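You operate a simulated robot arm through the tools that you are given. There is no shell and no other tool. Be economical: measure what you need, move in short steps, check, and stop when the job is done.

You are at the controls of a simulated two-armed robot. One attempt, no reset.

Task
Fetch the white brush and set it on the shelf under the cleaning table. Shut the table drawer. Open the right cabinet door, fetch the white pot from the upper shelf of the brown cabinet and set it in the blue dustpan and shut the door again. Close the wide drawer. Take the brush on the top of the wooden lid and put it away on the long bench top. Take the black cup and leave it in the grey dustpan. Shut the rough drawer. Take the brown bag on the top of the shut front drum and put it away on the long bench top. Close the clips drawer. Open the right bench drawer, take the grey cloth and leave it in the inside of the right bench drawer and shut the drawer again. Take the steel measure on the drum bench top and put it away on the front of the table. The order is free. Set down upright: brown bag.

Only the result counts: the job must be done as asked and must still hold three seconds after the hand-in. Knocking over, shifting, dropping, spilling or breaking anything else fails it. A push-on lid holds only when it is set on centred and level and pressed home; a screw cap is set on level and turned clockwise until tight. Flat cloth is picked up by pressing the open fingertips on it (5 to 10 N) and closing them slowly along it; thin cloth reads only 2 to 8 mm in the jaws.

Robot
Two 7-joint arms with two-finger parallel grippers on one trunk, on a base that drives. Base frame: it is fixed to the floor where the robot stands at the start and does not move with it; the origin is under the middle of the robot, x ahead of it, y to its left, z up. Units: m, rad, N and s.
The left shoulder is at the start at [0.03, 0.119, 1.035], the right one opposite. With the tool pointing down near the work surface each hand reaches from about 0.24 to 0.42 m from the robot's upright axis, wherever it stands, measured 20 degrees to its own side. Places, roughly: black cup (7x7x5 cm) [-3.4, 0.3, 0.7]; blue dustpan (18x20x10 cm) [0.5, -0.8, 0.8]; brown bag [-5.25, 0.5, 0.75]; brush (8x5x6 cm) [-4.2, -1.5, 0.5]; clips drawer [-2.9, 2.9, 0.8]; front of the table [0.2, -1.8, 0.8]; grey cloth (11x7x4 cm) [-2.9, 5, 0.9]; grey dustpan (18x20x10 cm) [0.5, -0.5, 0.8]; inside of the right bench drawer [-1.6, 5.2, 0.7]; long bench top [-1.9, 5.2, 0.8]; right bench drawer [-1.6, 5.1, 0.7]; right cabinet door [-3.1, 0.2, 0.3]; rough drawer [-3.4, 0.9, 0.4]; shelf under the cleaning table [0.5, -0.5, 0.4]; steel measure [-1, -5, 0.75]; table drawer [0.3, -0.5, 0.7]; white brush (17x6x9 cm) [0.5, -0.2, 0.8]; white pot (9x9x8 cm) [-3.1, 0.3, 0.4]; wide drawer [-3.3, 0.2, 0.6]. Payload 3.43 kg a hand.
The tool frame of a hand sits at the grasp point between the pads (the TCP): z along the fingers, y along the line on which they close. The tips reach 0.03 m beyond it. The gripper opens to 0.094 m. The fingers are 0.028 m wide and 0.01 m thick; the gripper's body (0.05 by 0.096 m) begins 0.055 m behind the TCP.
Orientation is that of the tool frame in the base frame, as a unit quaternion [x, y, z, w]. With the fingers straight down and closing along the base's y, the tool's x points along the base's -x, its y along +y and its z along -z.

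Tools
- The arms move only by the tool apply_moves. It takes "left_deltas", "right_deltas" or both (then of equal length, played together; a hand with none holds still); each is a list of rows, each a list of 7 numbers: the turn, a rotation vector about the tool's x, y, z in rad, then the shift along the tool's x, y, z in mm, then the finger opening in mm, from 0 to 94. In form: [[rx, ry, rz, x, y, z, hand], ...]. A call has 1 to 8 rows; each row shifts and turns the commanded pose from where the row before left it, along the tool's axes as they then stand. Each row takes 0.2 s and may step no farther than 0.05 m and 0.15 rad from the row before; otherwise, or with a gripper value out of range, the whole call is refused. A pose out of reach is approached as far as the arm can. The call stops where the force on the tool passes 40 N (or 10 N more than at its start, if that is more) or the arm is blocked; 0.2 s more then pass. The fingers move at their own pace (about 0.072 m/s each) and stop on an object; they squeeze with about 32 N. The grip force told is the motor's: it shows also when the fingers shut on nothing. Time passes only in rows, and 0.2 s behind the last, so rows that do not move let the fingers close. It gives the time, the measured TCP pose, the force on the tool (base axes), the opening and the grip force at its end, in the units of the frame above (readings bear some noise), with the torque about the TCP (base axes, N m) and any sound that the robot's microphone picked up.
- Cameras (640 x 400 px; columns grow to the right, rows downward): "scene" is now at [0.0066, -0.0383, 1.7366]; the picture's right is [-0.70, -0.71, 0.00], its down [-0.64, 0.63, -0.44] and it looks along [0.31, -0.31, -0.90] (base axes); focal length 285 px, centre (320, 200). "left" rides on the left gripper at [0.076, -0.014, -0.102] in its tool frame; the picture's right is [0.18, 0.98, 0.00], its down [-0.75, 0.14, -0.64] and it looks along [-0.63, 0.12, 0.77] (tool axes); focal length 243 px, centre (320, 200). "right" rides on the right gripper at [0.076, 0.014, -0.102] in its tool frame; the picture's right is [-0.18, 0.98, 0.00], its down [-0.75, -0.14, -0.64] and it looks along [-0.63, -0.12, 0.77] (tool axes); focal length 243 px, centre (320, 200).
- camera(camera): a new picture of that camera. It takes no simulated time.
- raise_lower(by): slides the trunk up (or, below 0, down) by that many m; the arms and the scene camera ride with it, the base frame stays. It gives what a move gives, with no picture.
- base_move(legs): drives the robot by 1 to 6 legs, each [ahead, turn to the left] in m and rad, along the robot's own axes; the way and the turn of a leg run together, so that a leg with both is an arc; at most 1.5 m and 3.142 rad a leg. The arms and the cameras ride along, it lands a little off, and it stops where it bumps. It gives what a move gives.
- turn_head(pan, tilt): turns the head with the scene camera to pan (to the left, within 2.496 rad either way) and tilt (down, from -0.506 to 1.204), counted from straight ahead of the robot. It gives what a move gives.
- measure_at(camera, pixels): for up to 12 pixels [column, row] of the newest picture of that camera ("zoom" is the newest enlarged one), the place [x, y, z] in the base frame of the surface seen there, good to about 0.002 m, but the place of the scene camera against the robot may be out by one fixed shift of up to 0.025 m in any direction. It takes no simulated time.
- close_up(camera, box): a new picture of the part [left, top, right, bottom] of that camera's present view, enlarged. It takes no simulated time.
- sign_off(): hands the job in; it is judged then, once.

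Keep the steps short. Do not move on a guess: measure, check each grasp and each placing, and mend mistakes. In all there are 364 turns and 308 pictures (those below and enlarged ones count). Leave the grippers open and the arms clear of the work at the hand-in unless told otherwise, and finish with a single line.

The tools are called after "Call:" as name(argument=value, ...) on one line, values as JSON. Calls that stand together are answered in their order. apply_moves: Moves the arms, as the interface text tells. Its arguments: {"type":"object","properties":{"left_deltas":{"type":"array","items":{"type":"array","items":{"type":"number"}}},"right_deltas":{"type":"array","items":{"type":"array","items":{"type":"number"}}}},"required":[]} The other tools are called the same way: raise_lower (by) slides the trunk up or down; base_move (legs) drives the base; turn_head (pan, tilt) turns the head that bears the scene camera; camera (camera) takes a picture; measure_at (camera, pixels) gives the place of the surface under pixels of a picture; close_up (camera, box) takes an enlarged picture of a part of a camera's view; sign_off () hands the job in.

At the start:

```text
time_s: 0.0
left_tcp_pos: [0.4241, -0.0639, 1.0795]
left_ee_rot: [0.001, 1.0, 0.0, 0.0]
left_force: [0.6, 0.0, 0.0]
left_torque: [-0.03, 0.01, -0.03]
left_gripper_width: 0.0942
left_finger_force: 0.2
right_tcp_pos: [0.2911, -0.3156, 1.0889]
right_ee_rot: [-0.001, 1.0, -0.001, 0.0]
right_force: [-0.4, -0.8, 0.4]
right_torque: [0.0, 0.0, 0.01]
right_gripper_width: 0.0942
right_finger_force: 0.0
trunk travel left (down, up): [-0.3, 0.11]
robot x, y, heading: [-0.0008, -0.0001, -0.003]
head pan, tilt: [-0.78, 1.115]
```

scene: 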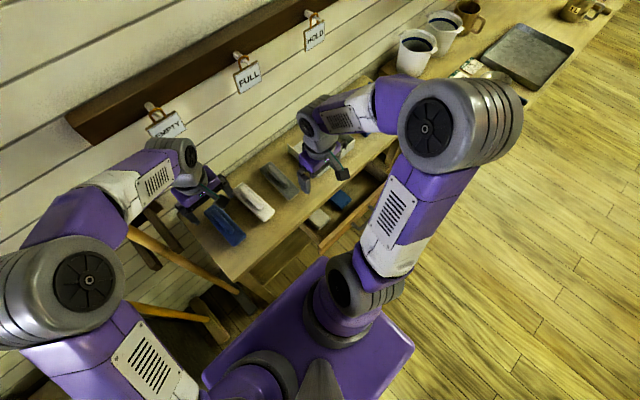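
right: 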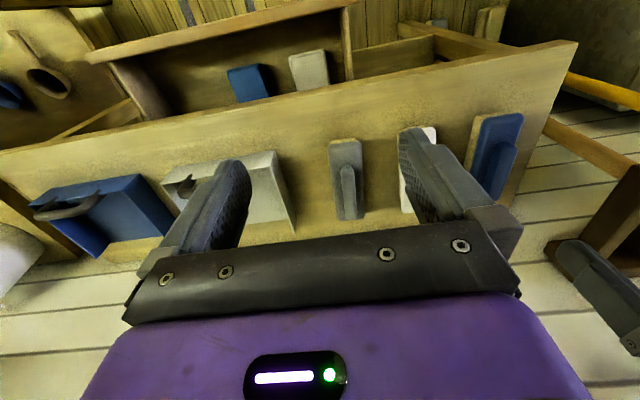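
left: 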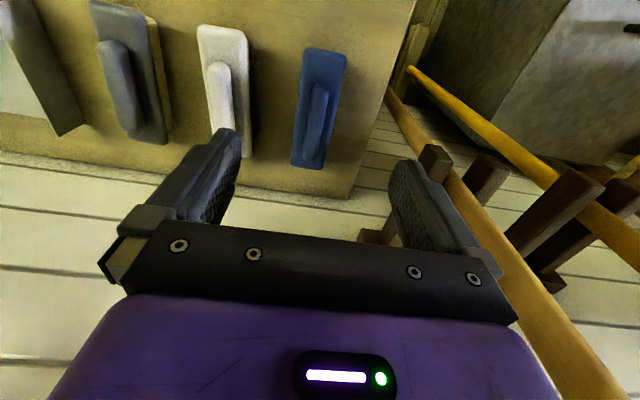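

I see the cleaning table with blue, white and grey brushes and an open drawer. I'll measure the brush, the table and the drawer with both wrist cameras.

Call:
measure_at(camera="left", pixels=[[220, 30], [222, 70], [228, 110], [205, 40], [245, 150], [240, 35], [280, 150], [325, 60], [315, 110], [120, 75], [355, 190], [400, 20]])

Call:
measure_at(camera="right", pixels=[[250, 80], [310, 70], [200, 60], [230, 15], [345, 150], [348, 200], [240, 180], [110, 200], [75, 205], [400, 50], [180, 185], [300, 120]])

Call:
turn_head(pan=-0.78, tilt=0.8)

Call:
camera(camera="scene")

```text
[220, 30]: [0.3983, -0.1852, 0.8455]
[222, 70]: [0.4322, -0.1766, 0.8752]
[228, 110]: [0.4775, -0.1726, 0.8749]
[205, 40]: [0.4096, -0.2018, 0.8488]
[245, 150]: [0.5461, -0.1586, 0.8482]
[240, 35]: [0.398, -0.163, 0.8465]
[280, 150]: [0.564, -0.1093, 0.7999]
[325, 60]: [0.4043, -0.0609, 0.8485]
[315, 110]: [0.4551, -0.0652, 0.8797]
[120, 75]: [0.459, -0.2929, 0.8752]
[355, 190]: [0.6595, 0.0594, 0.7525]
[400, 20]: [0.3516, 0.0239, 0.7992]
```

```text
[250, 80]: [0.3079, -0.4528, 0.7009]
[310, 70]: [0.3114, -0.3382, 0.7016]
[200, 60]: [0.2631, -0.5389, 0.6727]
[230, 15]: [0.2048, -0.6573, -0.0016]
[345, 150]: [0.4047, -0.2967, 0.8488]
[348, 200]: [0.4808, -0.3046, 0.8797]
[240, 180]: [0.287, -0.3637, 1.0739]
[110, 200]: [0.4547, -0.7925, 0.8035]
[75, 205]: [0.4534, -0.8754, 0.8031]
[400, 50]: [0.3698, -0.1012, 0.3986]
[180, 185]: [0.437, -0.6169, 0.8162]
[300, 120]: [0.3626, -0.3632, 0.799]
```

```text
time_s: 0.8
left_tcp_pos: [0.4249, -0.0624, 1.0799]
left_ee_rot: [0.001, 1.0, 0.001, 0.0]
left_force: [0.0, 0.0, -0.6]
left_torque: [-0.01, -0.01, 0.03]
left_gripper_width: 0.0938
left_finger_force: 0.1
right_tcp_pos: [0.2906, -0.3163, 1.0901]
right_ee_rot: [0.0, 1.0, 0.0, 0.0]
right_force: [-0.3, 0.4, -0.5]
right_torque: [-0.06, -0.01, -0.01]
right_gripper_width: 0.0939
right_finger_force: 0.1
trunk travel left (down, up): [-0.3, 0.11]
robot x, y, heading: [0.0022, 0.0048, 0.001]
head pan, tilt: [-0.78, 0.799]
```

```text
304 pictures are left
```

scene: 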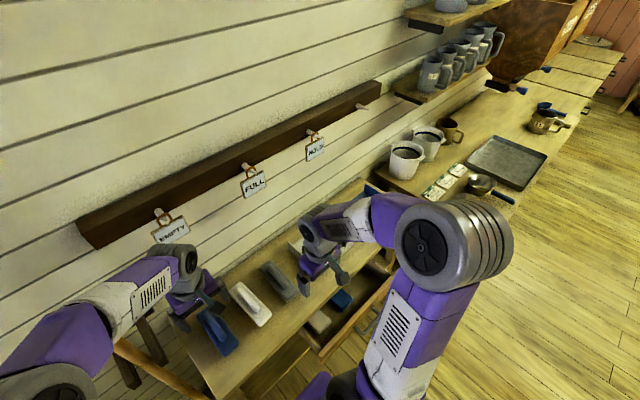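

The table top is at z 0.80, the white brush at about (0.47, -0.175), and the drawer is open. I'll find the edge of the drawer front.

Call:
close_up(camera="right", box=[60, 0, 640, 160])

Call:
measure_at(camera="right", pixels=[[120, 52], [230, 28], [330, 5], [346, 20], [125, 100], [60, 130], [240, 40], [80, 150], [200, 118], [400, 85], [560, 45], [430, 25]])

Call:
close_up(camera="scene", box=[200, 200, 440, 400])

```text
1.10 times, centred on (350, 80) of right
```

zoom: 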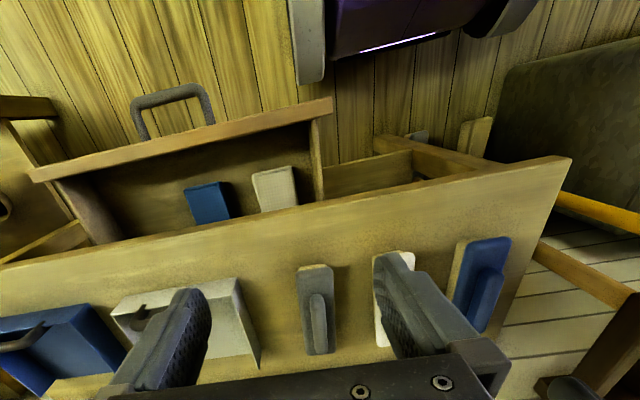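

```text
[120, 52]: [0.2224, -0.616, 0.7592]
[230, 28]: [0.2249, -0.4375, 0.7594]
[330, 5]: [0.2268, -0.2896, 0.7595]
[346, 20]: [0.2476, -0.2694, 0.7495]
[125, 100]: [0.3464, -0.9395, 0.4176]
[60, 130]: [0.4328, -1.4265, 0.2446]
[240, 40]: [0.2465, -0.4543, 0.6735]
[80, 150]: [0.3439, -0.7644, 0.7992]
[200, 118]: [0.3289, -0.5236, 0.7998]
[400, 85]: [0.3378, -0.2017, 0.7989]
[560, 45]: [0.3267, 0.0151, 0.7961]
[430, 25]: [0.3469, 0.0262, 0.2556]
```

```text
2.00 times, centred on (320, 300) of scene
```

zoom: 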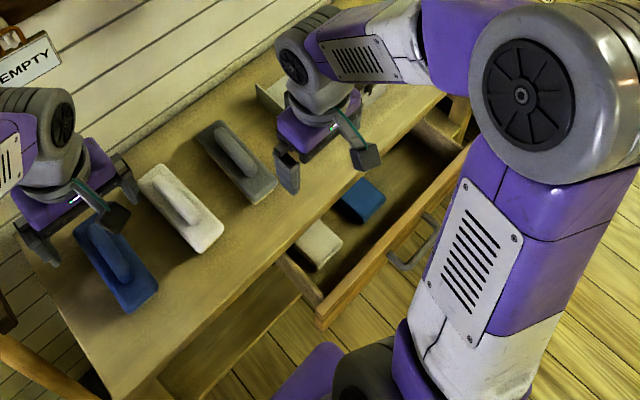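

The drawer front's outer face is at x≈0.217, spanning y from -0.70 to -0.275, with its top at z 0.76. I'll bring the right hand, fingers shut, in front of it at y≈-0.36, clear of the handle.

Call:
apply_moves(right_deltas=[[0, 0, 0, 40, -15, 0, 0], [0, 0, 0, 45, -15, 0, 0], [0, 0, 0, 45, -15, 0, 0], [0, 0, 0, 0, 0, 45, 0], [0, 0, 0, 0, 0, 45, 0], [0, 0, 0, 0, 0, 45, 0], [0, 0, 0, 0, 0, 45, 0], [0, 0, 0, 0, 0, 45, 0]])

Call:
camera(camera="right")

```text
time_s: 2.6
left_tcp_pos: [0.4259, -0.0639, 1.08]
left_ee_rot: [0.0, 1.0, 0.0, 0.0]
left_force: [0.2, -0.4, -0.2]
left_torque: [-0.01, 0.02, 0.03]
left_gripper_width: 0.094
left_finger_force: 0.2
right_tcp_pos: [0.1655, -0.3733, 0.8664]
right_ee_rot: [-0.001, 1.0, 0.0, 0.0]
right_force: [0.4, -0.3, 0.1]
right_torque: [0.0, 0.0, -0.01]
right_gripper_width: 0.0
right_finger_force: 32.3
right hand out of reach, approached as far as the arm can: row 4, 5
trunk travel left (down, up): [-0.3, 0.11]
robot x, y, heading: [-0.0023, 0.0018, 0.005]
head pan, tilt: [-0.78, 0.799]
```

```text
301 pictures are left
```

right: 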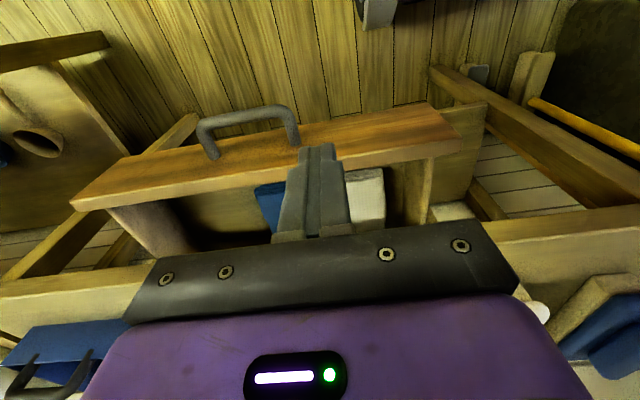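

I'll measure the handle and panel before lowering.

Call:
measure_at(camera="right", pixels=[[205, 130], [250, 113], [292, 115], [300, 140], [400, 115], [400, 150], [430, 108], [320, 147]])

```text
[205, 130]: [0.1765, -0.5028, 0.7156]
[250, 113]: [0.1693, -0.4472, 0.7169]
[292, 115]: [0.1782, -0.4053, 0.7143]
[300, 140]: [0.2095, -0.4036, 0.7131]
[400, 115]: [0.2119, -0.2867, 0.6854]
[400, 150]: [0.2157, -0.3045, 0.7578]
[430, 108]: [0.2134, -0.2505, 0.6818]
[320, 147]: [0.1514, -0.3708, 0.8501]
```

The handle ends at y -0.40. I'll shift to y≈-0.345, go down 0.11, then push forward in small steps until it's blocked.

Call:
apply_moves(right_deltas=[[0, 0, 0, 0, 28, 0, 0], [0, 0, 0, 0, 0, 40, 0], [0, 0, 0, 0, 0, 40, 0], [0, 0, 0, 0, 0, 30, 0], [0, 0, 0, -20, 0, 0, 0], [0, 0, 0, -20, 0, 0, 0], [0, 0, 0, -20, 0, 0, 0], [0, 0, 0, -20, 0, 0, 0]])

Call:
apply_moves(right_deltas=[[0, 0, 0, -15, 0, 0, 0], [0, 0, 0, -15, 0, 0, 0], [0, 0, 0, -15, 0, 0, 0], [0, 0, 0, -15, 0, 0, 0], [0, 0, 0, -10, 0, 0, 0], [0, 0, 0, -10, 0, 0, 0]])

Call:
camera(camera="right")

```text
time_s: 4.4
left_tcp_pos: [0.4247, -0.0641, 1.0796]
left_ee_rot: [0.001, 1.0, 0.0, 0.0]
left_force: [0.4, -0.1, -0.3]
left_torque: [-0.01, 0.02, 0.01]
left_gripper_width: 0.0942
left_finger_force: 0.1
right_tcp_pos: [0.2514, -0.3459, 0.7592]
right_ee_rot: [-0.001, 1.0, 0.0, 0.0]
right_force: [-0.2, 0.3, -0.3]
right_torque: [-0.04, 0.01, -0.01]
right_gripper_width: 0.0
right_finger_force: 31.9
trunk travel left (down, up): [-0.3, 0.11]
robot x, y, heading: [0.0026, -0.0018, 0.0]
head pan, tilt: [-0.78, 0.799]
```

```text
time_s: 5.8
left_tcp_pos: [0.4249, -0.0643, 1.0776]
left_ee_rot: [0.001, 1.0, 0.0, -0.001]
left_force: [1.7, 0.1, -0.3]
left_torque: [-0.01, 0.03, 0.0]
left_gripper_width: 0.094
left_finger_force: 0.1
right_tcp_pos: [0.3102, -0.3466, 0.7546]
right_ee_rot: [0.004, 1.0, 0.003, -0.018]
right_force: [-13.4, 1.1, 9.0]
right_torque: [0.03, -0.75, 0.14]
right_gripper_width: 0.0
right_finger_force: 31.6
trunk travel left (down, up): [-0.3, 0.11]
robot x, y, heading: [0.0018, -0.0039, 0.001]
head pan, tilt: [-0.78, 0.799]
stopped in row 6 (right hand): the force on the tool passed its limit at 46 N (the readings are from after the stop); the commanded pose is now the measured one
```

```text
300 pictures are left
```

right: 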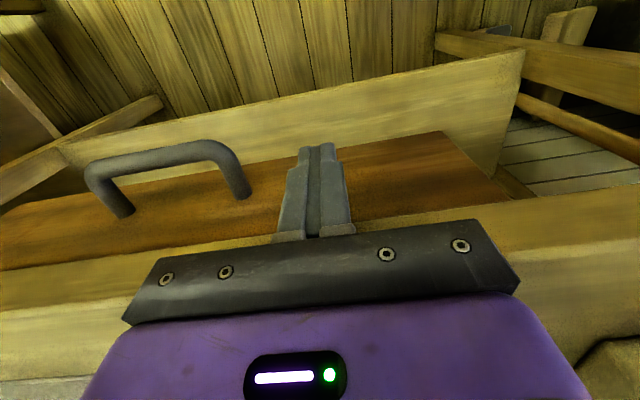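

The push stopped with the front at x≈0.324. I'll check the drawer front against the rails.

Call:
measure_at(camera="right", pixels=[[260, 215], [400, 180], [400, 215], [450, 200], [510, 170], [520, 200], [500, 100], [60, 270], [245, 180]])

Call:
close_up(camera="scene", box=[200, 200, 440, 400])

```text
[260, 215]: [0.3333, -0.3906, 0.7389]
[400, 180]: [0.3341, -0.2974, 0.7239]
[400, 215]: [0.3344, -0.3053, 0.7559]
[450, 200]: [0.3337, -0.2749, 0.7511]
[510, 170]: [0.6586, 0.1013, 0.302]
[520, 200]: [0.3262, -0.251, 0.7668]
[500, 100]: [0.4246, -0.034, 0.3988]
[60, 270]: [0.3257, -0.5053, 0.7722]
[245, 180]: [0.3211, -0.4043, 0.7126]
```

```text
2.00 times, centred on (320, 300) of scene
```

zoom: 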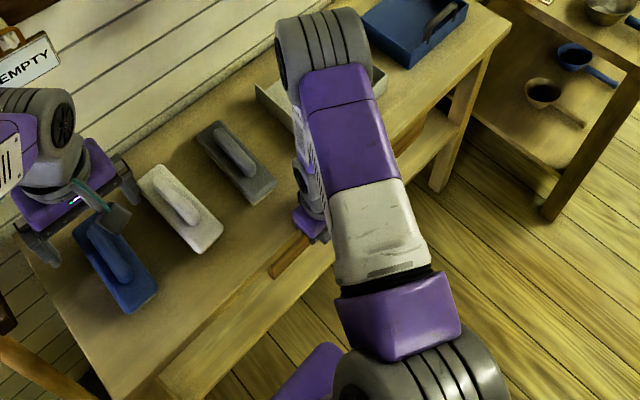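

The front sits 8 mm inside the table edge. I'll raise the hand 15 mm to clear the table top and push again to confirm the stop.

Call:
apply_moves(right_deltas=[[0, 0, 0, 10, 0, 0, 0], [0, 0, 0, 0, 0, -16, 0], [0, 0, 0, -10, 0, 0, 0], [0, 0, 0, -8, 0, 0, 0], [0, 0, 0, -8, 0, 0, 0], [0, 0, 0, -6, 0, 0, 0]])

Call:
camera(camera="right")

Call:
measure_at(camera="right", pixels=[[260, 215], [400, 180], [450, 200], [100, 220]])

```text
time_s: 6.8
left_tcp_pos: [0.4236, -0.0643, 1.0787]
left_ee_rot: [0.002, 1.0, 0.0, 0.0]
left_force: [0.2, -0.6, -1.0]
left_torque: [0.02, 0.08, -0.01]
left_gripper_width: 0.0937
left_finger_force: 0.1
right_tcp_pos: [0.3105, -0.3466, 0.7689]
right_ee_rot: [0.005, 1.0, 0.005, -0.031]
right_force: [-15.7, 1.7, 9.8]
right_torque: [0.07, -0.61, 0.24]
right_gripper_width: 0.0001
right_finger_force: 32.9
trunk travel left (down, up): [-0.3, 0.11]
robot x, y, heading: [-0.0032, 0.0014, -0.005]
head pan, tilt: [-0.78, 0.799]
stopped in row 5 (right hand): the force on the tool passed its limit at 45 N (the readings are from after the stop); the commanded pose is now the measured one
```

```text
298 pictures are left
```

right: 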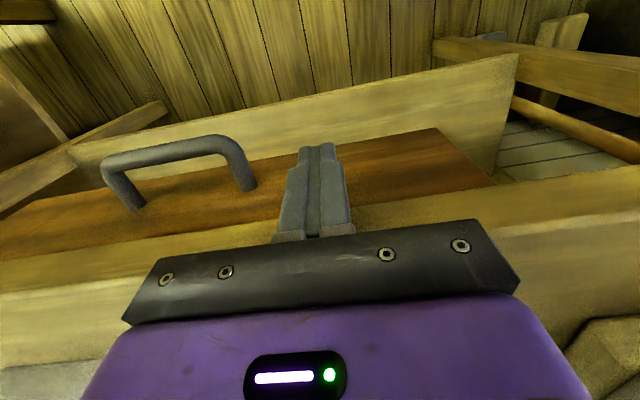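

```text
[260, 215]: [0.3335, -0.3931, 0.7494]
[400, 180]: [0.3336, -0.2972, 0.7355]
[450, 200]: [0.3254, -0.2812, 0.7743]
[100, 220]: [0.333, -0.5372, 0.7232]
```

The same end position came up twice, so the drawer is shut. Next I back the right hand off, raise it and tilt it 45° forward for the brush. The left arm moves aside to the left.

Call:
apply_moves(right_deltas=[[0, 0, 0, 40, 0, 0, 0], [0, 0, 0, 40, 0, -20, 0], [0, 0, 0, 0, 10, -45, 0], [0, 0, 0, 0, 20, -45, 94], [0, 0, 0, 0, 30, -45, 94], [0, 0, 0, 0, 30, -45, 94], [0, -0.14, 0, 0, 30, 0, 94], [0, -0.14, 0, 0, 30, 0, 94]], left_deltas=[[0, 0, 0, 20, 40, 0, 94], [0, 0, 0, 20, 40, 0, 94], [0, 0, 0, 20, 40, 0, 94], [0, 0, 0, 20, 40, 0, 94], [0, 0, 0, 20, 40, 0, 94], [0, 0, 0, 20, 20, 0, 94], [0, 0, 0, 0, 0, 0, 94], [0, 0, 0, 0, 0, 0, 94]])

Call:
apply_moves(right_deltas=[[0, -0.14, 0, 0, 20, 0, 94], [0, -0.14, 0, 0, 0, 0, 94], [0, -0.14, 0, 0, 0, 0, 94], [0, -0.147, 0, 0, 0, 0, 94]])

Call:
camera(camera="right")

```text
refused: row 5 steps farther than a row can; nothing moved
```

```text
time_s: 7.8
left_tcp_pos: [0.4216, -0.0646, 1.0808]
left_ee_rot: [0.003, 1.0, 0.0, 0.001]
left_force: [0.4, -0.2, -0.1]
left_torque: [0.0, -0.05, -0.01]
left_gripper_width: 0.0936
left_finger_force: 0.0
right_tcp_pos: [0.3068, -0.3278, 0.7673]
right_ee_rot: [0.007, 0.968, 0.003, 0.25]
right_force: [-27.2, -6.6, -7.6]
right_torque: [-0.5, 0.71, 1.1]
right_gripper_width: 0.0899
right_finger_force: 0.1
trunk travel left (down, up): [-0.3, 0.11]
robot x, y, heading: [0.0007, 0.0019, -0.007]
head pan, tilt: [-0.78, 0.799]
```

```text
297 pictures are left
```

right: 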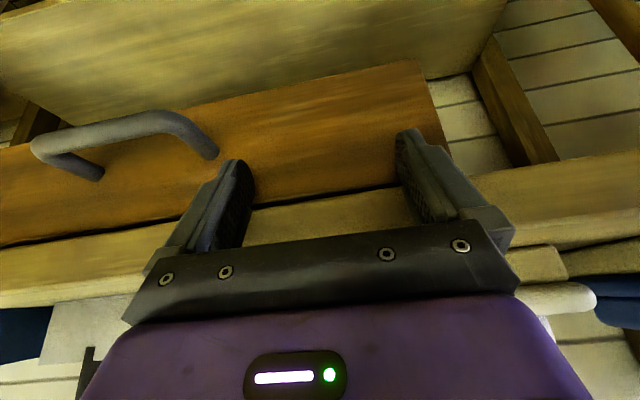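

That was refused and the second call then ran on its own; the hand tilted against the drawer front with about 27 N and nothing came loose. I'll back off straight, then rise.

Call:
apply_moves(right_deltas=[[0, 0, 0, 35, 0, -19, 94], [0, 0, 0, 35, 0, -19, 94], [0, 0, 0, -22, 10, -40, 94], [0, 0, 0, -22, 10, -40, 94], [0, 0, 0, -22, 10, -40, 94], [0, 0, 0, -22, 10, -40, 94], [0, -0.14, 0, 0, 30, 0, 94], [0, -0.14, 0, 0, 30, 0, 94]], left_deltas=[[0, 0, 0, 20, 40, 0, 94], [0, 0, 0, 20, 40, 0, 94], [0, 0, 0, 20, 40, 0, 94], [0, 0, 0, 20, 40, 0, 94], [0, 0, 0, 20, 40, 0, 94], [0, 0, 0, 20, 20, 0, 94], [0, 0, 0, 0, 0, 0, 94], [0, 0, 0, 0, 0, 0, 94]])

Call:
camera(camera="right")

```text
time_s: 9.7
left_tcp_pos: [0.3041, 0.1574, 1.0803]
left_ee_rot: [0.001, 1.0, 0.001, 0.0]
left_force: [-1.3, -0.2, 0.2]
left_torque: [-0.04, -0.03, -0.03]
left_gripper_width: 0.094
left_finger_force: 0.1
right_tcp_pos: [0.3012, -0.313, 0.8788]
right_ee_rot: [0.006, 0.921, 0.002, 0.389]
right_force: [0.6, -0.8, 0.6]
right_torque: [-0.02, 0.01, -0.02]
right_gripper_width: 0.094
right_finger_force: 0.0
right hand out of reach, approached as far as the arm can: row 4, 5, 6, 7, 8
trunk travel left (down, up): [-0.3, 0.11]
robot x, y, heading: [0.0019, 0.0043, -0.004]
head pan, tilt: [-0.78, 0.799]
```

```text
296 pictures are left
```

right: 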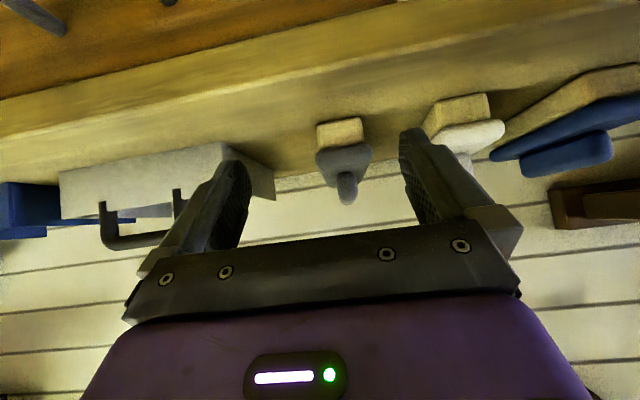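

The arm is 45° tilted but at the edge of its reach (too near). I'll make a small forward-and-left move and see what the commanded pose refers to.

Call:
apply_moves(right_deltas=[[0, 0, 0, -30, 20, 25, 94], [0, 0, 0, -30, 20, 0, 94]])

```text
time_s: 10.2
left_tcp_pos: [0.3049, 0.1573, 1.0808]
left_ee_rot: [0.002, 1.0, 0.0, 0.0]
left_force: [-0.3, -0.1, 0.2]
left_torque: [-0.02, 0.03, -0.01]
left_gripper_width: 0.0939
left_finger_force: 0.0
right_tcp_pos: [0.3605, -0.2706, 0.9073]
right_ee_rot: [0.006, 0.922, 0.001, 0.388]
right_force: [0.0, 0.1, -0.1]
right_torque: [0.05, -0.03, 0.01]
right_gripper_width: 0.094
right_finger_force: 0.0
trunk travel left (down, up): [-0.3, 0.11]
robot x, y, heading: [-0.0017, -0.0026, -0.004]
head pan, tilt: [-0.78, 0.799]
```

Commands are relative to the reached pose. I'll shift left to line up with the white brush and look.

Call:
apply_moves(right_deltas=[[0, 0, 0, 0, 31, 0, 94], [0, 0, 0, 0, 31, 0, 94], [0, 0, 0, 0, 28, 0, 94]])

Call:
camera(camera="right")

Call:
camera(camera="scene")

```text
time_s: 11.1
left_tcp_pos: [0.3049, 0.1574, 1.0801]
left_ee_rot: [0.002, 1.0, 0.0, 0.0]
left_force: [0.0, 0.4, 0.0]
left_torque: [-0.01, 0.0, 0.03]
left_gripper_width: 0.094
left_finger_force: 0.0
right_tcp_pos: [0.3761, -0.1829, 0.8983]
right_ee_rot: [0.006, 0.922, 0.001, 0.388]
right_force: [-0.2, 0.8, 0.3]
right_torque: [-0.02, -0.02, 0.0]
right_gripper_width: 0.094
right_finger_force: 0.0
right hand out of reach, approached as far as the arm can: row 1, 2, 3
trunk travel left (down, up): [-0.3, 0.11]
robot x, y, heading: [-0.0015, -0.0007, -0.005]
head pan, tilt: [-0.78, 0.799]
```

```text
295 pictures are left
```

right: 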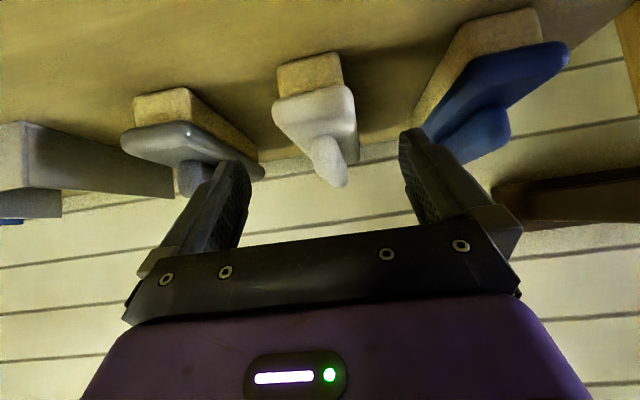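

```text
294 pictures are left
```

scene: 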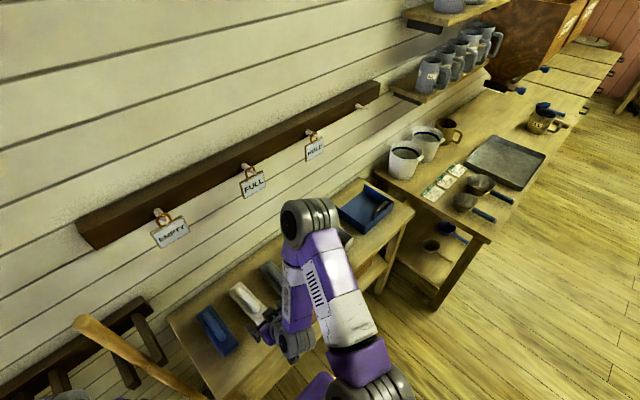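

Call:
measure_at(camera="right", pixels=[[280, 75], [340, 65], [275, 105], [352, 95], [315, 110], [325, 150], [340, 175], [310, 60], [310, 92]])

```text
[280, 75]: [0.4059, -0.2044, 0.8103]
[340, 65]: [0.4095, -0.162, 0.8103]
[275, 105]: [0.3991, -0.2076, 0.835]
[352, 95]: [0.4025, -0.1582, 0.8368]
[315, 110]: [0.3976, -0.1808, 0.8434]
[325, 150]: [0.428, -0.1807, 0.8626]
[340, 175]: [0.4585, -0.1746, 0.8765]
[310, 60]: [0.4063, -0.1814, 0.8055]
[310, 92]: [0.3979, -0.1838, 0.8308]
```

The brush is turned by about 0.1 rad, with its centre at y≈-0.18. I'll yaw to match and go 80 mm along the tool axis to the plate edge (z 0.84).

Call:
apply_moves(right_deltas=[[-0.07, 0, -0.07, 0, 3, 0, 94], [0, 0, 0, 2, 0, 30, 94], [0, 0, 0, 2, 0, 30, 94], [0, 0, 0, 0, 0, 20, 94]])

Call:
camera(camera="right")

```text
time_s: 12.1
left_tcp_pos: [0.305, 0.1585, 1.0804]
left_ee_rot: [0.001, 1.0, 0.0, 0.0]
left_force: [-0.3, 0.0, -0.5]
left_torque: [-0.04, -0.02, 0.01]
left_gripper_width: 0.0941
left_finger_force: 0.0
right_tcp_pos: [0.4271, -0.1755, 0.8383]
right_ee_rot: [-0.039, 0.921, 0.02, 0.387]
right_force: [-0.2, -0.2, 0.0]
right_torque: [0.01, -0.05, 0.02]
right_gripper_width: 0.0939
right_finger_force: 0.0
trunk travel left (down, up): [-0.3, 0.11]
robot x, y, heading: [0.001, 0.001, 0.001]
head pan, tilt: [-0.78, 0.799]
```

```text
293 pictures are left
```

right: 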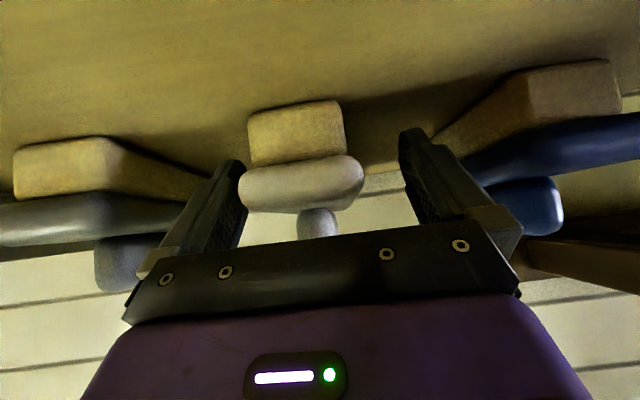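

It's nearly centred. I'll move 4 mm right and close.

Call:
apply_moves(right_deltas=[[0, 0, 0, 0, -4, 0, 94], [0, 0, 0, 0, 0, 0, 50], [0, 0, 0, 0, 0, 0, 30], [0, 0, 0, 0, 0, 0, 30], [0, 0, 0, 0, 0, 0, 20]])

Call:
camera(camera="right")

```text
time_s: 13.2
left_tcp_pos: [0.305, 0.1579, 1.0818]
left_ee_rot: [0.002, 1.0, 0.001, 0.0]
left_force: [0.6, 0.5, -0.8]
left_torque: [0.01, 0.02, 0.0]
left_gripper_width: 0.094
left_finger_force: 0.1
right_tcp_pos: [0.4269, -0.1819, 0.8403]
right_ee_rot: [-0.04, 0.921, 0.02, 0.387]
right_force: [0.4, 0.4, 0.0]
right_torque: [0.0, -0.01, 0.0]
right_gripper_width: 0.0601
right_finger_force: 31.7
trunk travel left (down, up): [-0.3, 0.11]
robot x, y, heading: [0.0021, -0.0027, -0.007]
head pan, tilt: [-0.78, 0.799]
```

```text
292 pictures are left
```

right: 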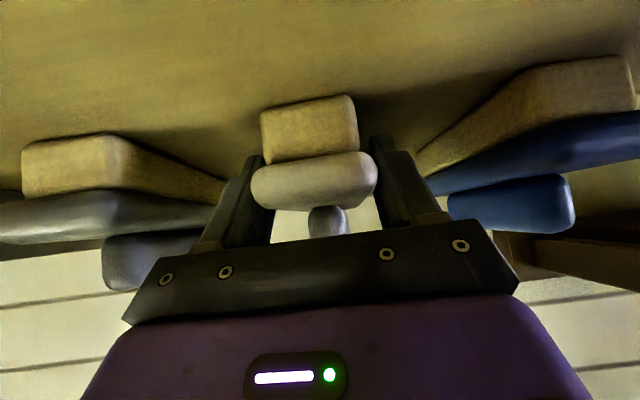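

It's gripped at 60 mm. I'll lift 0.08 with the trunk and check the hold.

Call:
raise_lower(by=0.08)

Call:
camera(camera="right")

Call:
turn_head(pan=2.4, tilt=0.5)

Call:
camera(camera="scene")

```text
time_s: 14.4
left_tcp_pos: [0.3055, 0.1588, 1.1616]
left_ee_rot: [0.002, 1.0, 0.0, 0.0]
left_force: [-0.5, 0.5, 0.5]
left_torque: [0.0, -0.03, 0.01]
left_gripper_width: 0.094
left_finger_force: 0.1
right_tcp_pos: [0.4279, -0.1816, 0.9195]
right_ee_rot: [-0.039, 0.92, 0.02, 0.389]
right_force: [0.2, -0.6, -2.6]
right_torque: [-0.01, 0.1, 0.03]
right_gripper_width: 0.0598
right_finger_force: 31.7
trunk travel left (down, up): [-0.38, 0.03]
robot x, y, heading: [-0.0003, -0.0008, -0.002]
head pan, tilt: [-0.78, 0.799]
```

```text
291 pictures are left
```

right: 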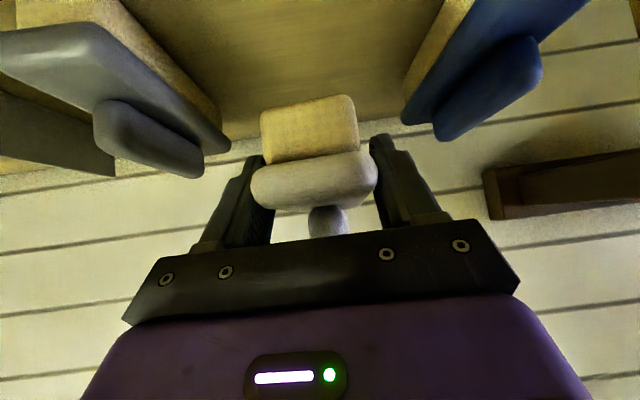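

```text
time_s: 17.1
left_tcp_pos: [0.3041, 0.1572, 1.1604]
left_ee_rot: [0.003, 1.0, 0.0, 0.001]
left_force: [0.7, -0.2, 0.7]
left_torque: [0.0, 0.01, 0.04]
left_gripper_width: 0.0941
left_finger_force: 0.1
right_tcp_pos: [0.4272, -0.1825, 0.9196]
right_ee_rot: [-0.04, 0.921, 0.02, 0.387]
right_force: [0.0, 0.8, -1.4]
right_torque: [-0.03, 0.08, -0.01]
right_gripper_width: 0.06
right_finger_force: 31.8
trunk travel left (down, up): [-0.38, 0.03]
robot x, y, heading: [0.0042, -0.0019, -0.002]
head pan, tilt: [2.4, 0.499]
```

```text
290 pictures are left
```

scene: 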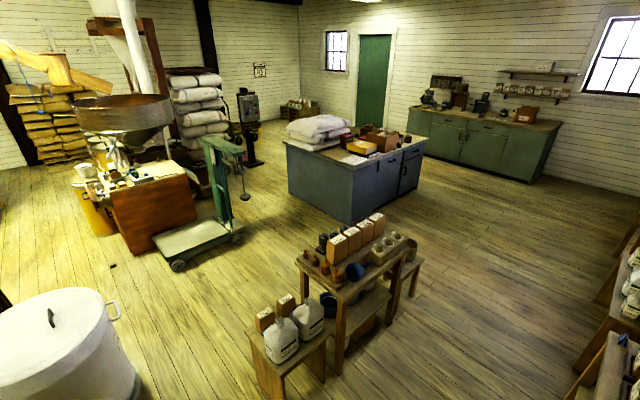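

The brush is held level. I'll look around the other side to plan driving.

Call:
turn_head(pan=-2.49, tilt=0.4)

Call:
camera(camera="scene")

Call:
measure_at(camera="scene", pixels=[[100, 100], [200, 150], [320, 150], [450, 150], [550, 150], [100, 250], [320, 250], [500, 250], [320, 330], [500, 330], [600, 200], [50, 200]])

```text
time_s: 21.0
left_tcp_pos: [0.3059, 0.1569, 1.1613]
left_ee_rot: [0.002, 1.0, -0.001, 0.0]
left_force: [0.1, 1.0, 0.0]
left_torque: [0.0, 0.0, -0.04]
left_gripper_width: 0.0941
left_finger_force: 0.0
right_tcp_pos: [0.4274, -0.1825, 0.92]
right_ee_rot: [-0.04, 0.921, 0.02, 0.387]
right_force: [0.5, -0.1, -1.7]
right_torque: [-0.01, 0.07, 0.02]
right_gripper_width: 0.06
right_finger_force: 32.2
trunk travel left (down, up): [-0.38, 0.03]
robot x, y, heading: [0.0, 0.0011, -0.011]
head pan, tilt: [-2.491, 0.4]
```

```text
289 pictures are left
```

scene: 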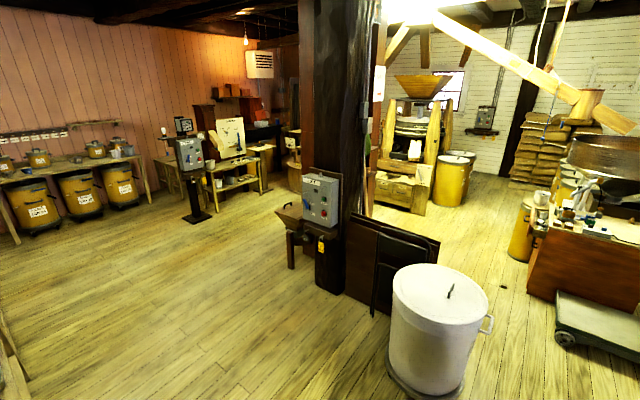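

```text
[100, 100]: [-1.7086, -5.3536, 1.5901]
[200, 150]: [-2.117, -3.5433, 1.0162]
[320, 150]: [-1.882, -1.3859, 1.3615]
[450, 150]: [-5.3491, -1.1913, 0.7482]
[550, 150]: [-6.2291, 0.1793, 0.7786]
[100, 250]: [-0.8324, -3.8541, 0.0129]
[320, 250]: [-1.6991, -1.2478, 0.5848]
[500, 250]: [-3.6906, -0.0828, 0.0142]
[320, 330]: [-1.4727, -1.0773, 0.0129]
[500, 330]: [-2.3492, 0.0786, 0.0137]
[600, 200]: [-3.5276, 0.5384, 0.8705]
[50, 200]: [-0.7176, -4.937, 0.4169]
```

Behind me is clear for half a metre. I'll back off 0.35 m, then look at the shelf.

Call:
base_move(legs=[[-0.36, 0]])

Call:
turn_head(pan=-0.3, tilt=0.9)

Call:
raise_lower(by=-0.38)

Call:
camera(camera="scene")

Call:
camera(camera="right")

```text
time_s: 23.3
left_tcp_pos: [-0.0528, 0.1588, 1.1604]
left_ee_rot: [-0.001, 1.0, 0.0, 0.0]
left_force: [0.8, -0.1, 0.5]
left_torque: [0.01, -0.01, -0.05]
left_gripper_width: 0.0941
left_finger_force: 0.1
right_tcp_pos: [0.0725, -0.1794, 0.9195]
right_ee_rot: [-0.042, 0.921, 0.021, 0.387]
right_force: [-0.6, 0.3, -1.4]
right_torque: [0.0, 0.1, -0.04]
right_gripper_width: 0.06
right_finger_force: 32.3
trunk travel left (down, up): [-0.38, 0.03]
robot x, y, heading: [-0.359, -0.0015, -0.0]
head pan, tilt: [-2.491, 0.4]
```

```text
time_s: 25.4
left_tcp_pos: [-0.0531, 0.1592, 1.1605]
left_ee_rot: [0.0, 1.0, -0.001, 0.0]
left_force: [0.6, 0.1, 0.2]
left_torque: [-0.02, -0.03, -0.03]
left_gripper_width: 0.0941
left_finger_force: 0.1
right_tcp_pos: [0.0719, -0.1793, 0.9193]
right_ee_rot: [-0.042, 0.921, 0.021, 0.387]
right_force: [-1.1, 0.3, -2.1]
right_torque: [-0.04, 0.1, 0.0]
right_gripper_width: 0.0602
right_finger_force: 32.1
trunk travel left (down, up): [-0.38, 0.03]
robot x, y, heading: [-0.3585, 0.0017, -0.002]
head pan, tilt: [-0.3, 0.901]
```

```text
time_s: 29.0
left_tcp_pos: [-0.0527, 0.1591, 0.7803]
left_ee_rot: [0.0, 1.0, 0.001, 0.0]
left_force: [0.3, 0.0, 0.4]
left_torque: [-0.01, -0.01, 0.02]
left_gripper_width: 0.0938
left_finger_force: 0.0
right_tcp_pos: [0.0718, -0.18, 0.5398]
right_ee_rot: [-0.041, 0.921, 0.021, 0.388]
right_force: [-0.7, 0.3, -2.0]
right_torque: [0.0, 0.05, 0.01]
right_gripper_width: 0.0601
right_finger_force: 32.1
trunk travel left (down, up): [0.0, 0.41]
robot x, y, heading: [-0.3591, 0.0017, 0.002]
head pan, tilt: [-0.3, 0.901]
```

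```text
288 pictures are left
```

scene: 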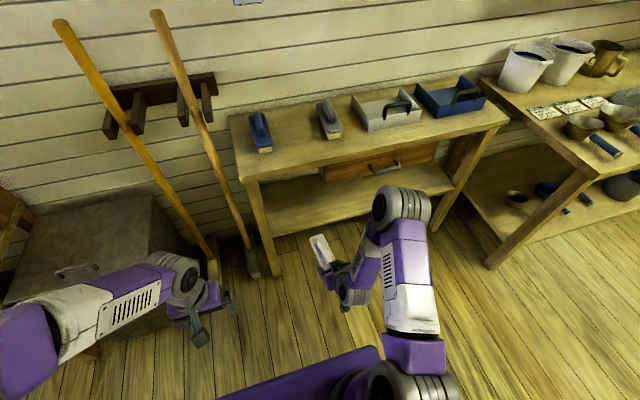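

```text
287 pictures are left
```

right: 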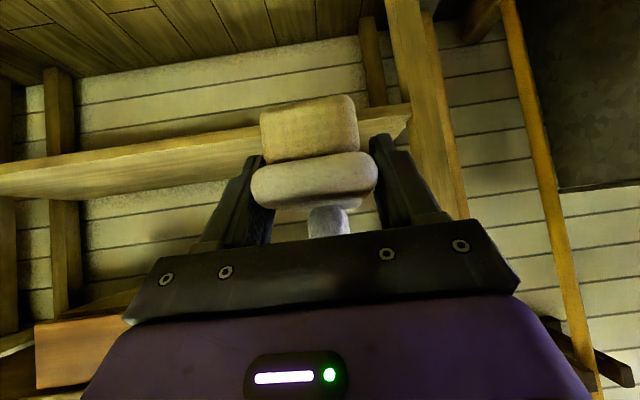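

I'll measure the shelf front, legs and the leaning brooms.

Call:
measure_at(camera="scene", pixels=[[280, 235], [340, 222], [340, 195], [400, 180], [265, 240], [252, 260], [200, 110], [215, 255], [245, 175], [330, 165], [118, 325], [150, 60]])

Call:
measure_at(camera="right", pixels=[[100, 165], [200, 145], [200, 135], [100, 185], [400, 115], [385, 30], [430, 100], [60, 340], [240, 140]])

```text
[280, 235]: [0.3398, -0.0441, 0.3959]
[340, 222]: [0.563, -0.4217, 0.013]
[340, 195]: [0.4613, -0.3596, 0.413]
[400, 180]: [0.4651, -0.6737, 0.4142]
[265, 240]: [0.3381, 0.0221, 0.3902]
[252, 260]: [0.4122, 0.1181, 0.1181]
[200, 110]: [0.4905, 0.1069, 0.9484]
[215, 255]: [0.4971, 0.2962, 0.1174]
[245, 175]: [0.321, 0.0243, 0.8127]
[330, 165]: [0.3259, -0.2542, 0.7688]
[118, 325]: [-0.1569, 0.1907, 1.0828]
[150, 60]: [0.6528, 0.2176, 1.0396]
```

```text
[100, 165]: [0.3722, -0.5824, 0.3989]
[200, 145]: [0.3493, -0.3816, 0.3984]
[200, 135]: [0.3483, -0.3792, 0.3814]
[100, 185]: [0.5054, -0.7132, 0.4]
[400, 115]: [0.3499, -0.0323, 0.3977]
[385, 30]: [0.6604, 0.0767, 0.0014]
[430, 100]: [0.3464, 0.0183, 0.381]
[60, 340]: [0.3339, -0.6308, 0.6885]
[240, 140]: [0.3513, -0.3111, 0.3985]
```

The shelf front is at x 0.349, z 0.398 (scene z reads about 13 mm high). I'll lower the hand 0.08 while still in front.

Call:
apply_moves(right_deltas=[[0, 0, 0, 29, 0, 28, 20], [0, 0, 0, 29, 0, 28, 20]])

```text
time_s: 29.6
left_tcp_pos: [-0.0517, 0.1596, 0.7794]
left_ee_rot: [-0.001, 1.0, 0.0, 0.0]
left_force: [-0.9, -0.3, 0.7]
left_torque: [-0.02, -0.01, -0.04]
left_gripper_width: 0.0941
left_finger_force: 0.0
right_tcp_pos: [0.068, -0.179, 0.4578]
right_ee_rot: [-0.04, 0.921, 0.02, 0.388]
right_force: [0.4, -0.2, -1.1]
right_torque: [0.0, 0.08, -0.01]
right_gripper_width: 0.06
right_finger_force: 32.0
trunk travel left (down, up): [0.0, 0.41]
robot x, y, heading: [-0.3582, 0.0005, -0.002]
head pan, tilt: [-0.3, 0.901]
```

Brush bottom is about 19 mm above shelf height. Driving forward 0.335.

Call:
base_move(legs=[[0.335, 0]])

Call:
camera(camera="right")

Call:
camera(camera="scene")

```text
time_s: 31.7
left_tcp_pos: [0.2525, 0.1614, 0.7826]
left_ee_rot: [-0.001, 1.0, -0.001, 0.003]
left_force: [-0.7, -0.5, 0.1]
left_torque: [0.0, 0.02, 0.01]
left_gripper_width: 0.0939
left_finger_force: 0.1
right_tcp_pos: [0.3639, -0.1742, 0.4558]
right_ee_rot: [-0.04, 0.925, 0.022, 0.378]
right_force: [-0.1, -0.1, -1.7]
right_torque: [0.0, 0.06, -0.01]
right_gripper_width: 0.0598
right_finger_force: 32.2
trunk travel left (down, up): [0.0, 0.41]
robot x, y, heading: [-0.0512, 0.0037, -0.002]
head pan, tilt: [-0.3, 0.901]
stopped in leg 1: the robot was blocked; the commanded pose is now the measured one
```

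```text
286 pictures are left
```

right: 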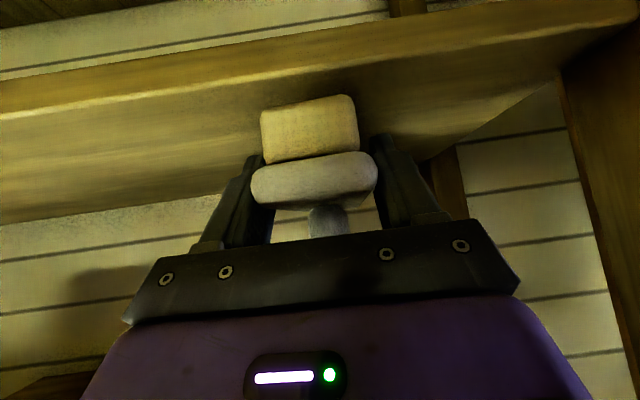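

```text
285 pictures are left
```

scene: 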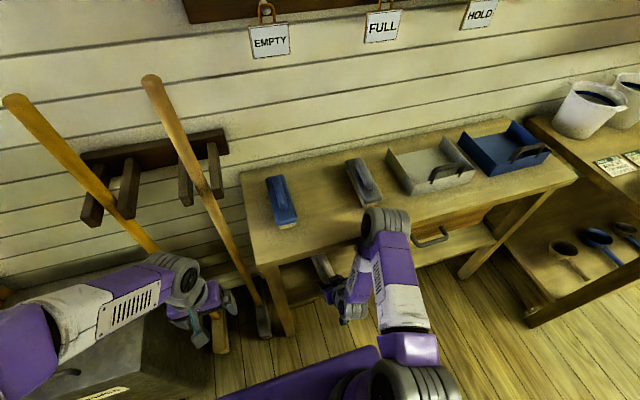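

Blocked at 0.307 m; the right arm seems to touch something. I'll measure the arm's links against the table edge.

Call:
measure_at(camera="scene", pixels=[[385, 215], [370, 225], [400, 235], [370, 260], [350, 290], [385, 250], [360, 232], [412, 222], [345, 260], [400, 290]])

Call:
close_up(camera="scene", box=[260, 160, 480, 340])

```text
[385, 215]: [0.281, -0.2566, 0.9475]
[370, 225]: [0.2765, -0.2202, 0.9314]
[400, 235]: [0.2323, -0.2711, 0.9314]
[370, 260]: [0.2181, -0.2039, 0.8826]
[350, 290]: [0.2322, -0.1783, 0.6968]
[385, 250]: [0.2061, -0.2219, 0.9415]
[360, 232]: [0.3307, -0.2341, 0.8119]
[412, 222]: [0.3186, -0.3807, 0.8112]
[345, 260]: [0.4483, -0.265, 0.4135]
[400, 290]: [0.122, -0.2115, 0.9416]
```

```text
2.22 times, centred on (370, 250) of scene
```

zoom: 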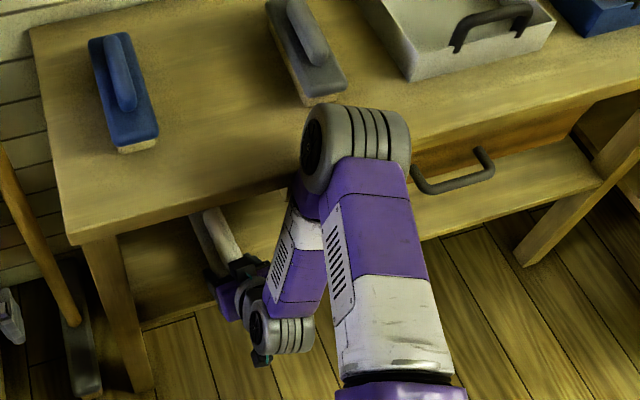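

The elbow sits at x≈0.28, touching the table edge. I'll back off 0.12 m and extend the arm forward instead.

Call:
base_move(legs=[[-0.12, 0]])

Call:
apply_moves(right_deltas=[[0, 0, 0, -27, 0, 27, 20], [0, 0, 0, -27, 0, 27, 20], [0, 0, 0, -27, 0, 27, 20]])

Call:
close_up(camera="scene", box=[200, 130, 520, 330])

```text
time_s: 33.0
left_tcp_pos: [0.1353, 0.162, 0.7806]
left_ee_rot: [-0.001, 1.0, 0.0, 0.0]
left_force: [0.4, 0.7, 0.2]
left_torque: [0.0, -0.01, 0.02]
left_gripper_width: 0.094
left_finger_force: 0.1
right_tcp_pos: [0.2463, -0.1743, 0.453]
right_ee_rot: [-0.042, 0.925, 0.023, 0.377]
right_force: [-0.6, 0.6, -2.1]
right_torque: [0.01, 0.07, 0.02]
right_gripper_width: 0.0601
right_finger_force: 31.7
trunk travel left (down, up): [0.0, 0.41]
robot x, y, heading: [-0.165, 0.0012, 0.003]
head pan, tilt: [-0.3, 0.901]
```

```text
time_s: 33.8
left_tcp_pos: [0.1353, 0.1612, 0.7812]
left_ee_rot: [-0.003, 1.0, 0.0, 0.0]
left_force: [0.1, 0.3, 0.8]
left_torque: [-0.01, 0.0, 0.01]
left_gripper_width: 0.0939
left_finger_force: 0.1
right_tcp_pos: [0.3607, -0.1653, 0.4546]
right_ee_rot: [-0.042, 0.925, 0.023, 0.376]
right_force: [0.7, 0.1, -2.3]
right_torque: [-0.03, 0.04, -0.01]
right_gripper_width: 0.0601
right_finger_force: 32.2
trunk travel left (down, up): [0.0, 0.41]
robot x, y, heading: [-0.17, 0.0029, 0.002]
head pan, tilt: [-0.3, 0.901]
```

```text
2.00 times, centred on (360, 230) of scene
```

zoom: 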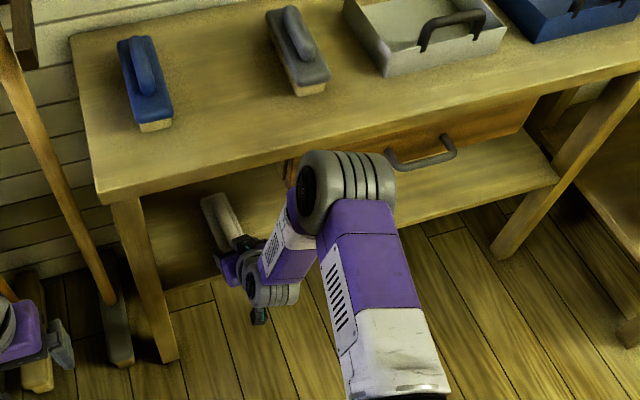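

Call:
apply_moves(right_deltas=[[0, 0, 0, -15, 0, 15, 20], [0, 0, 0, -14, 0, 14, 20]])

Call:
close_up(camera="scene", box=[200, 130, 520, 330])

Call:
camera(camera="right")

```text
time_s: 34.4
left_tcp_pos: [0.136, 0.1607, 0.7812]
left_ee_rot: [-0.002, 1.0, 0.0, 0.0]
left_force: [-0.6, 0.0, -0.3]
left_torque: [0.0, -0.02, 0.02]
left_gripper_width: 0.0939
left_finger_force: 0.2
right_tcp_pos: [0.4004, -0.1603, 0.4529]
right_ee_rot: [-0.041, 0.925, 0.023, 0.376]
right_force: [0.2, -0.1, -1.5]
right_torque: [-0.02, 0.1, -0.02]
right_gripper_width: 0.0601
right_finger_force: 32.4
trunk travel left (down, up): [0.0, 0.41]
robot x, y, heading: [-0.1682, -0.0009, -0.001]
head pan, tilt: [-0.3, 0.901]
```

```text
2.00 times, centred on (360, 230) of scene
```

zoom: 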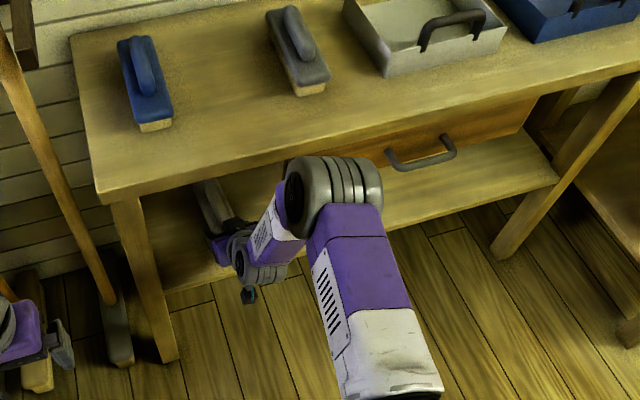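

```text
281 pictures are left
```

right: 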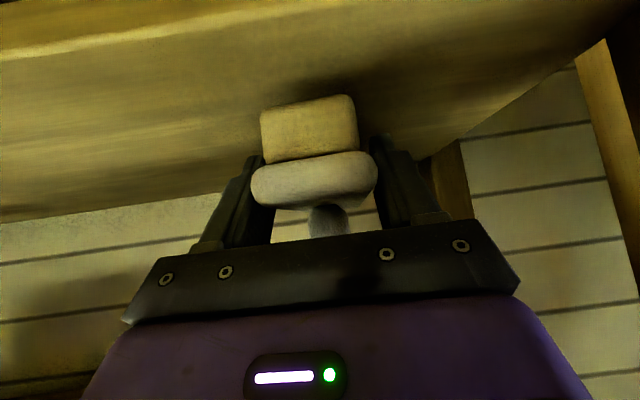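

Over the shelf. I correct the pitch by 0.026 rad and lower in small steps to z≈0.439.

Call:
apply_moves(right_deltas=[[0, -0.026, 0, 2, 0, 2, 20], [0, 0, 0, 3, 0, 3, 20], [0, 0, 0, 3, 0, 3, 20], [0, 0, 0, 2, 0, 2, 20]])

```text
time_s: 35.4
left_tcp_pos: [0.1352, 0.1601, 0.781]
left_ee_rot: [-0.002, 1.0, 0.0, 0.001]
left_force: [1.2, 0.4, 0.2]
left_torque: [-0.01, 0.0, 0.0]
left_gripper_width: 0.094
left_finger_force: 0.0
right_tcp_pos: [0.402, -0.1598, 0.4395]
right_ee_rot: [-0.042, 0.919, 0.023, 0.391]
right_force: [-5.4, 0.8, 17.9]
right_torque: [-0.36, 0.49, -0.09]
right_gripper_width: 0.0601
right_finger_force: 31.6
trunk travel left (down, up): [0.0, 0.41]
robot x, y, heading: [-0.1699, 0.0003, 0.004]
head pan, tilt: [-0.3, 0.901]
```

Contact at 18 N: it rests on the shelf. I'll ease 1 mm, open, and withdraw along the tool axis.

Call:
apply_moves(right_deltas=[[0, 0, 0, -1, 0, -1, 20], [0, 0, 0, 0, 0, 0, 70], [0, 0, 0, 0, 0, 0, 94], [0, 0, 0, 0, 0, 0, 94], [0, 0, 0, 0, 0, -25, 94], [0, 0, 0, 0, 0, -35, 94]])

Call:
camera(camera="right")

```text
time_s: 36.8
left_tcp_pos: [0.1351, 0.16, 0.7802]
left_ee_rot: [-0.002, 1.0, 0.0, 0.0]
left_force: [0.0, 0.0, 0.7]
left_torque: [-0.03, 0.01, 0.02]
left_gripper_width: 0.0941
left_finger_force: 0.1
right_tcp_pos: [0.3571, -0.168, 0.4779]
right_ee_rot: [-0.042, 0.92, 0.024, 0.389]
right_force: [0.8, -0.3, -0.4]
right_torque: [0.05, 0.0, 0.02]
right_gripper_width: 0.0939
right_finger_force: 0.0
trunk travel left (down, up): [0.0, 0.41]
robot x, y, heading: [-0.1666, 0.0016, 0.003]
head pan, tilt: [-0.3, 0.901]
```

```text
280 pictures are left
```

right: 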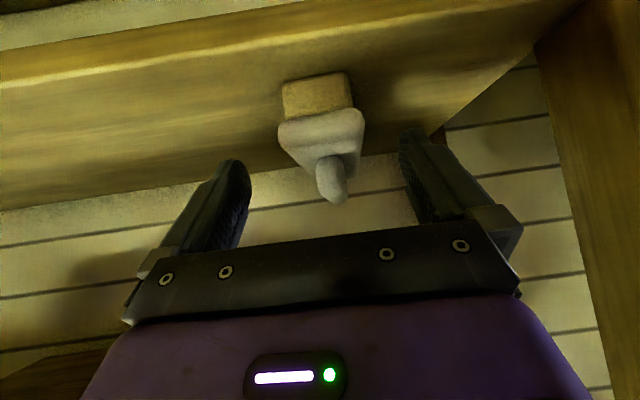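

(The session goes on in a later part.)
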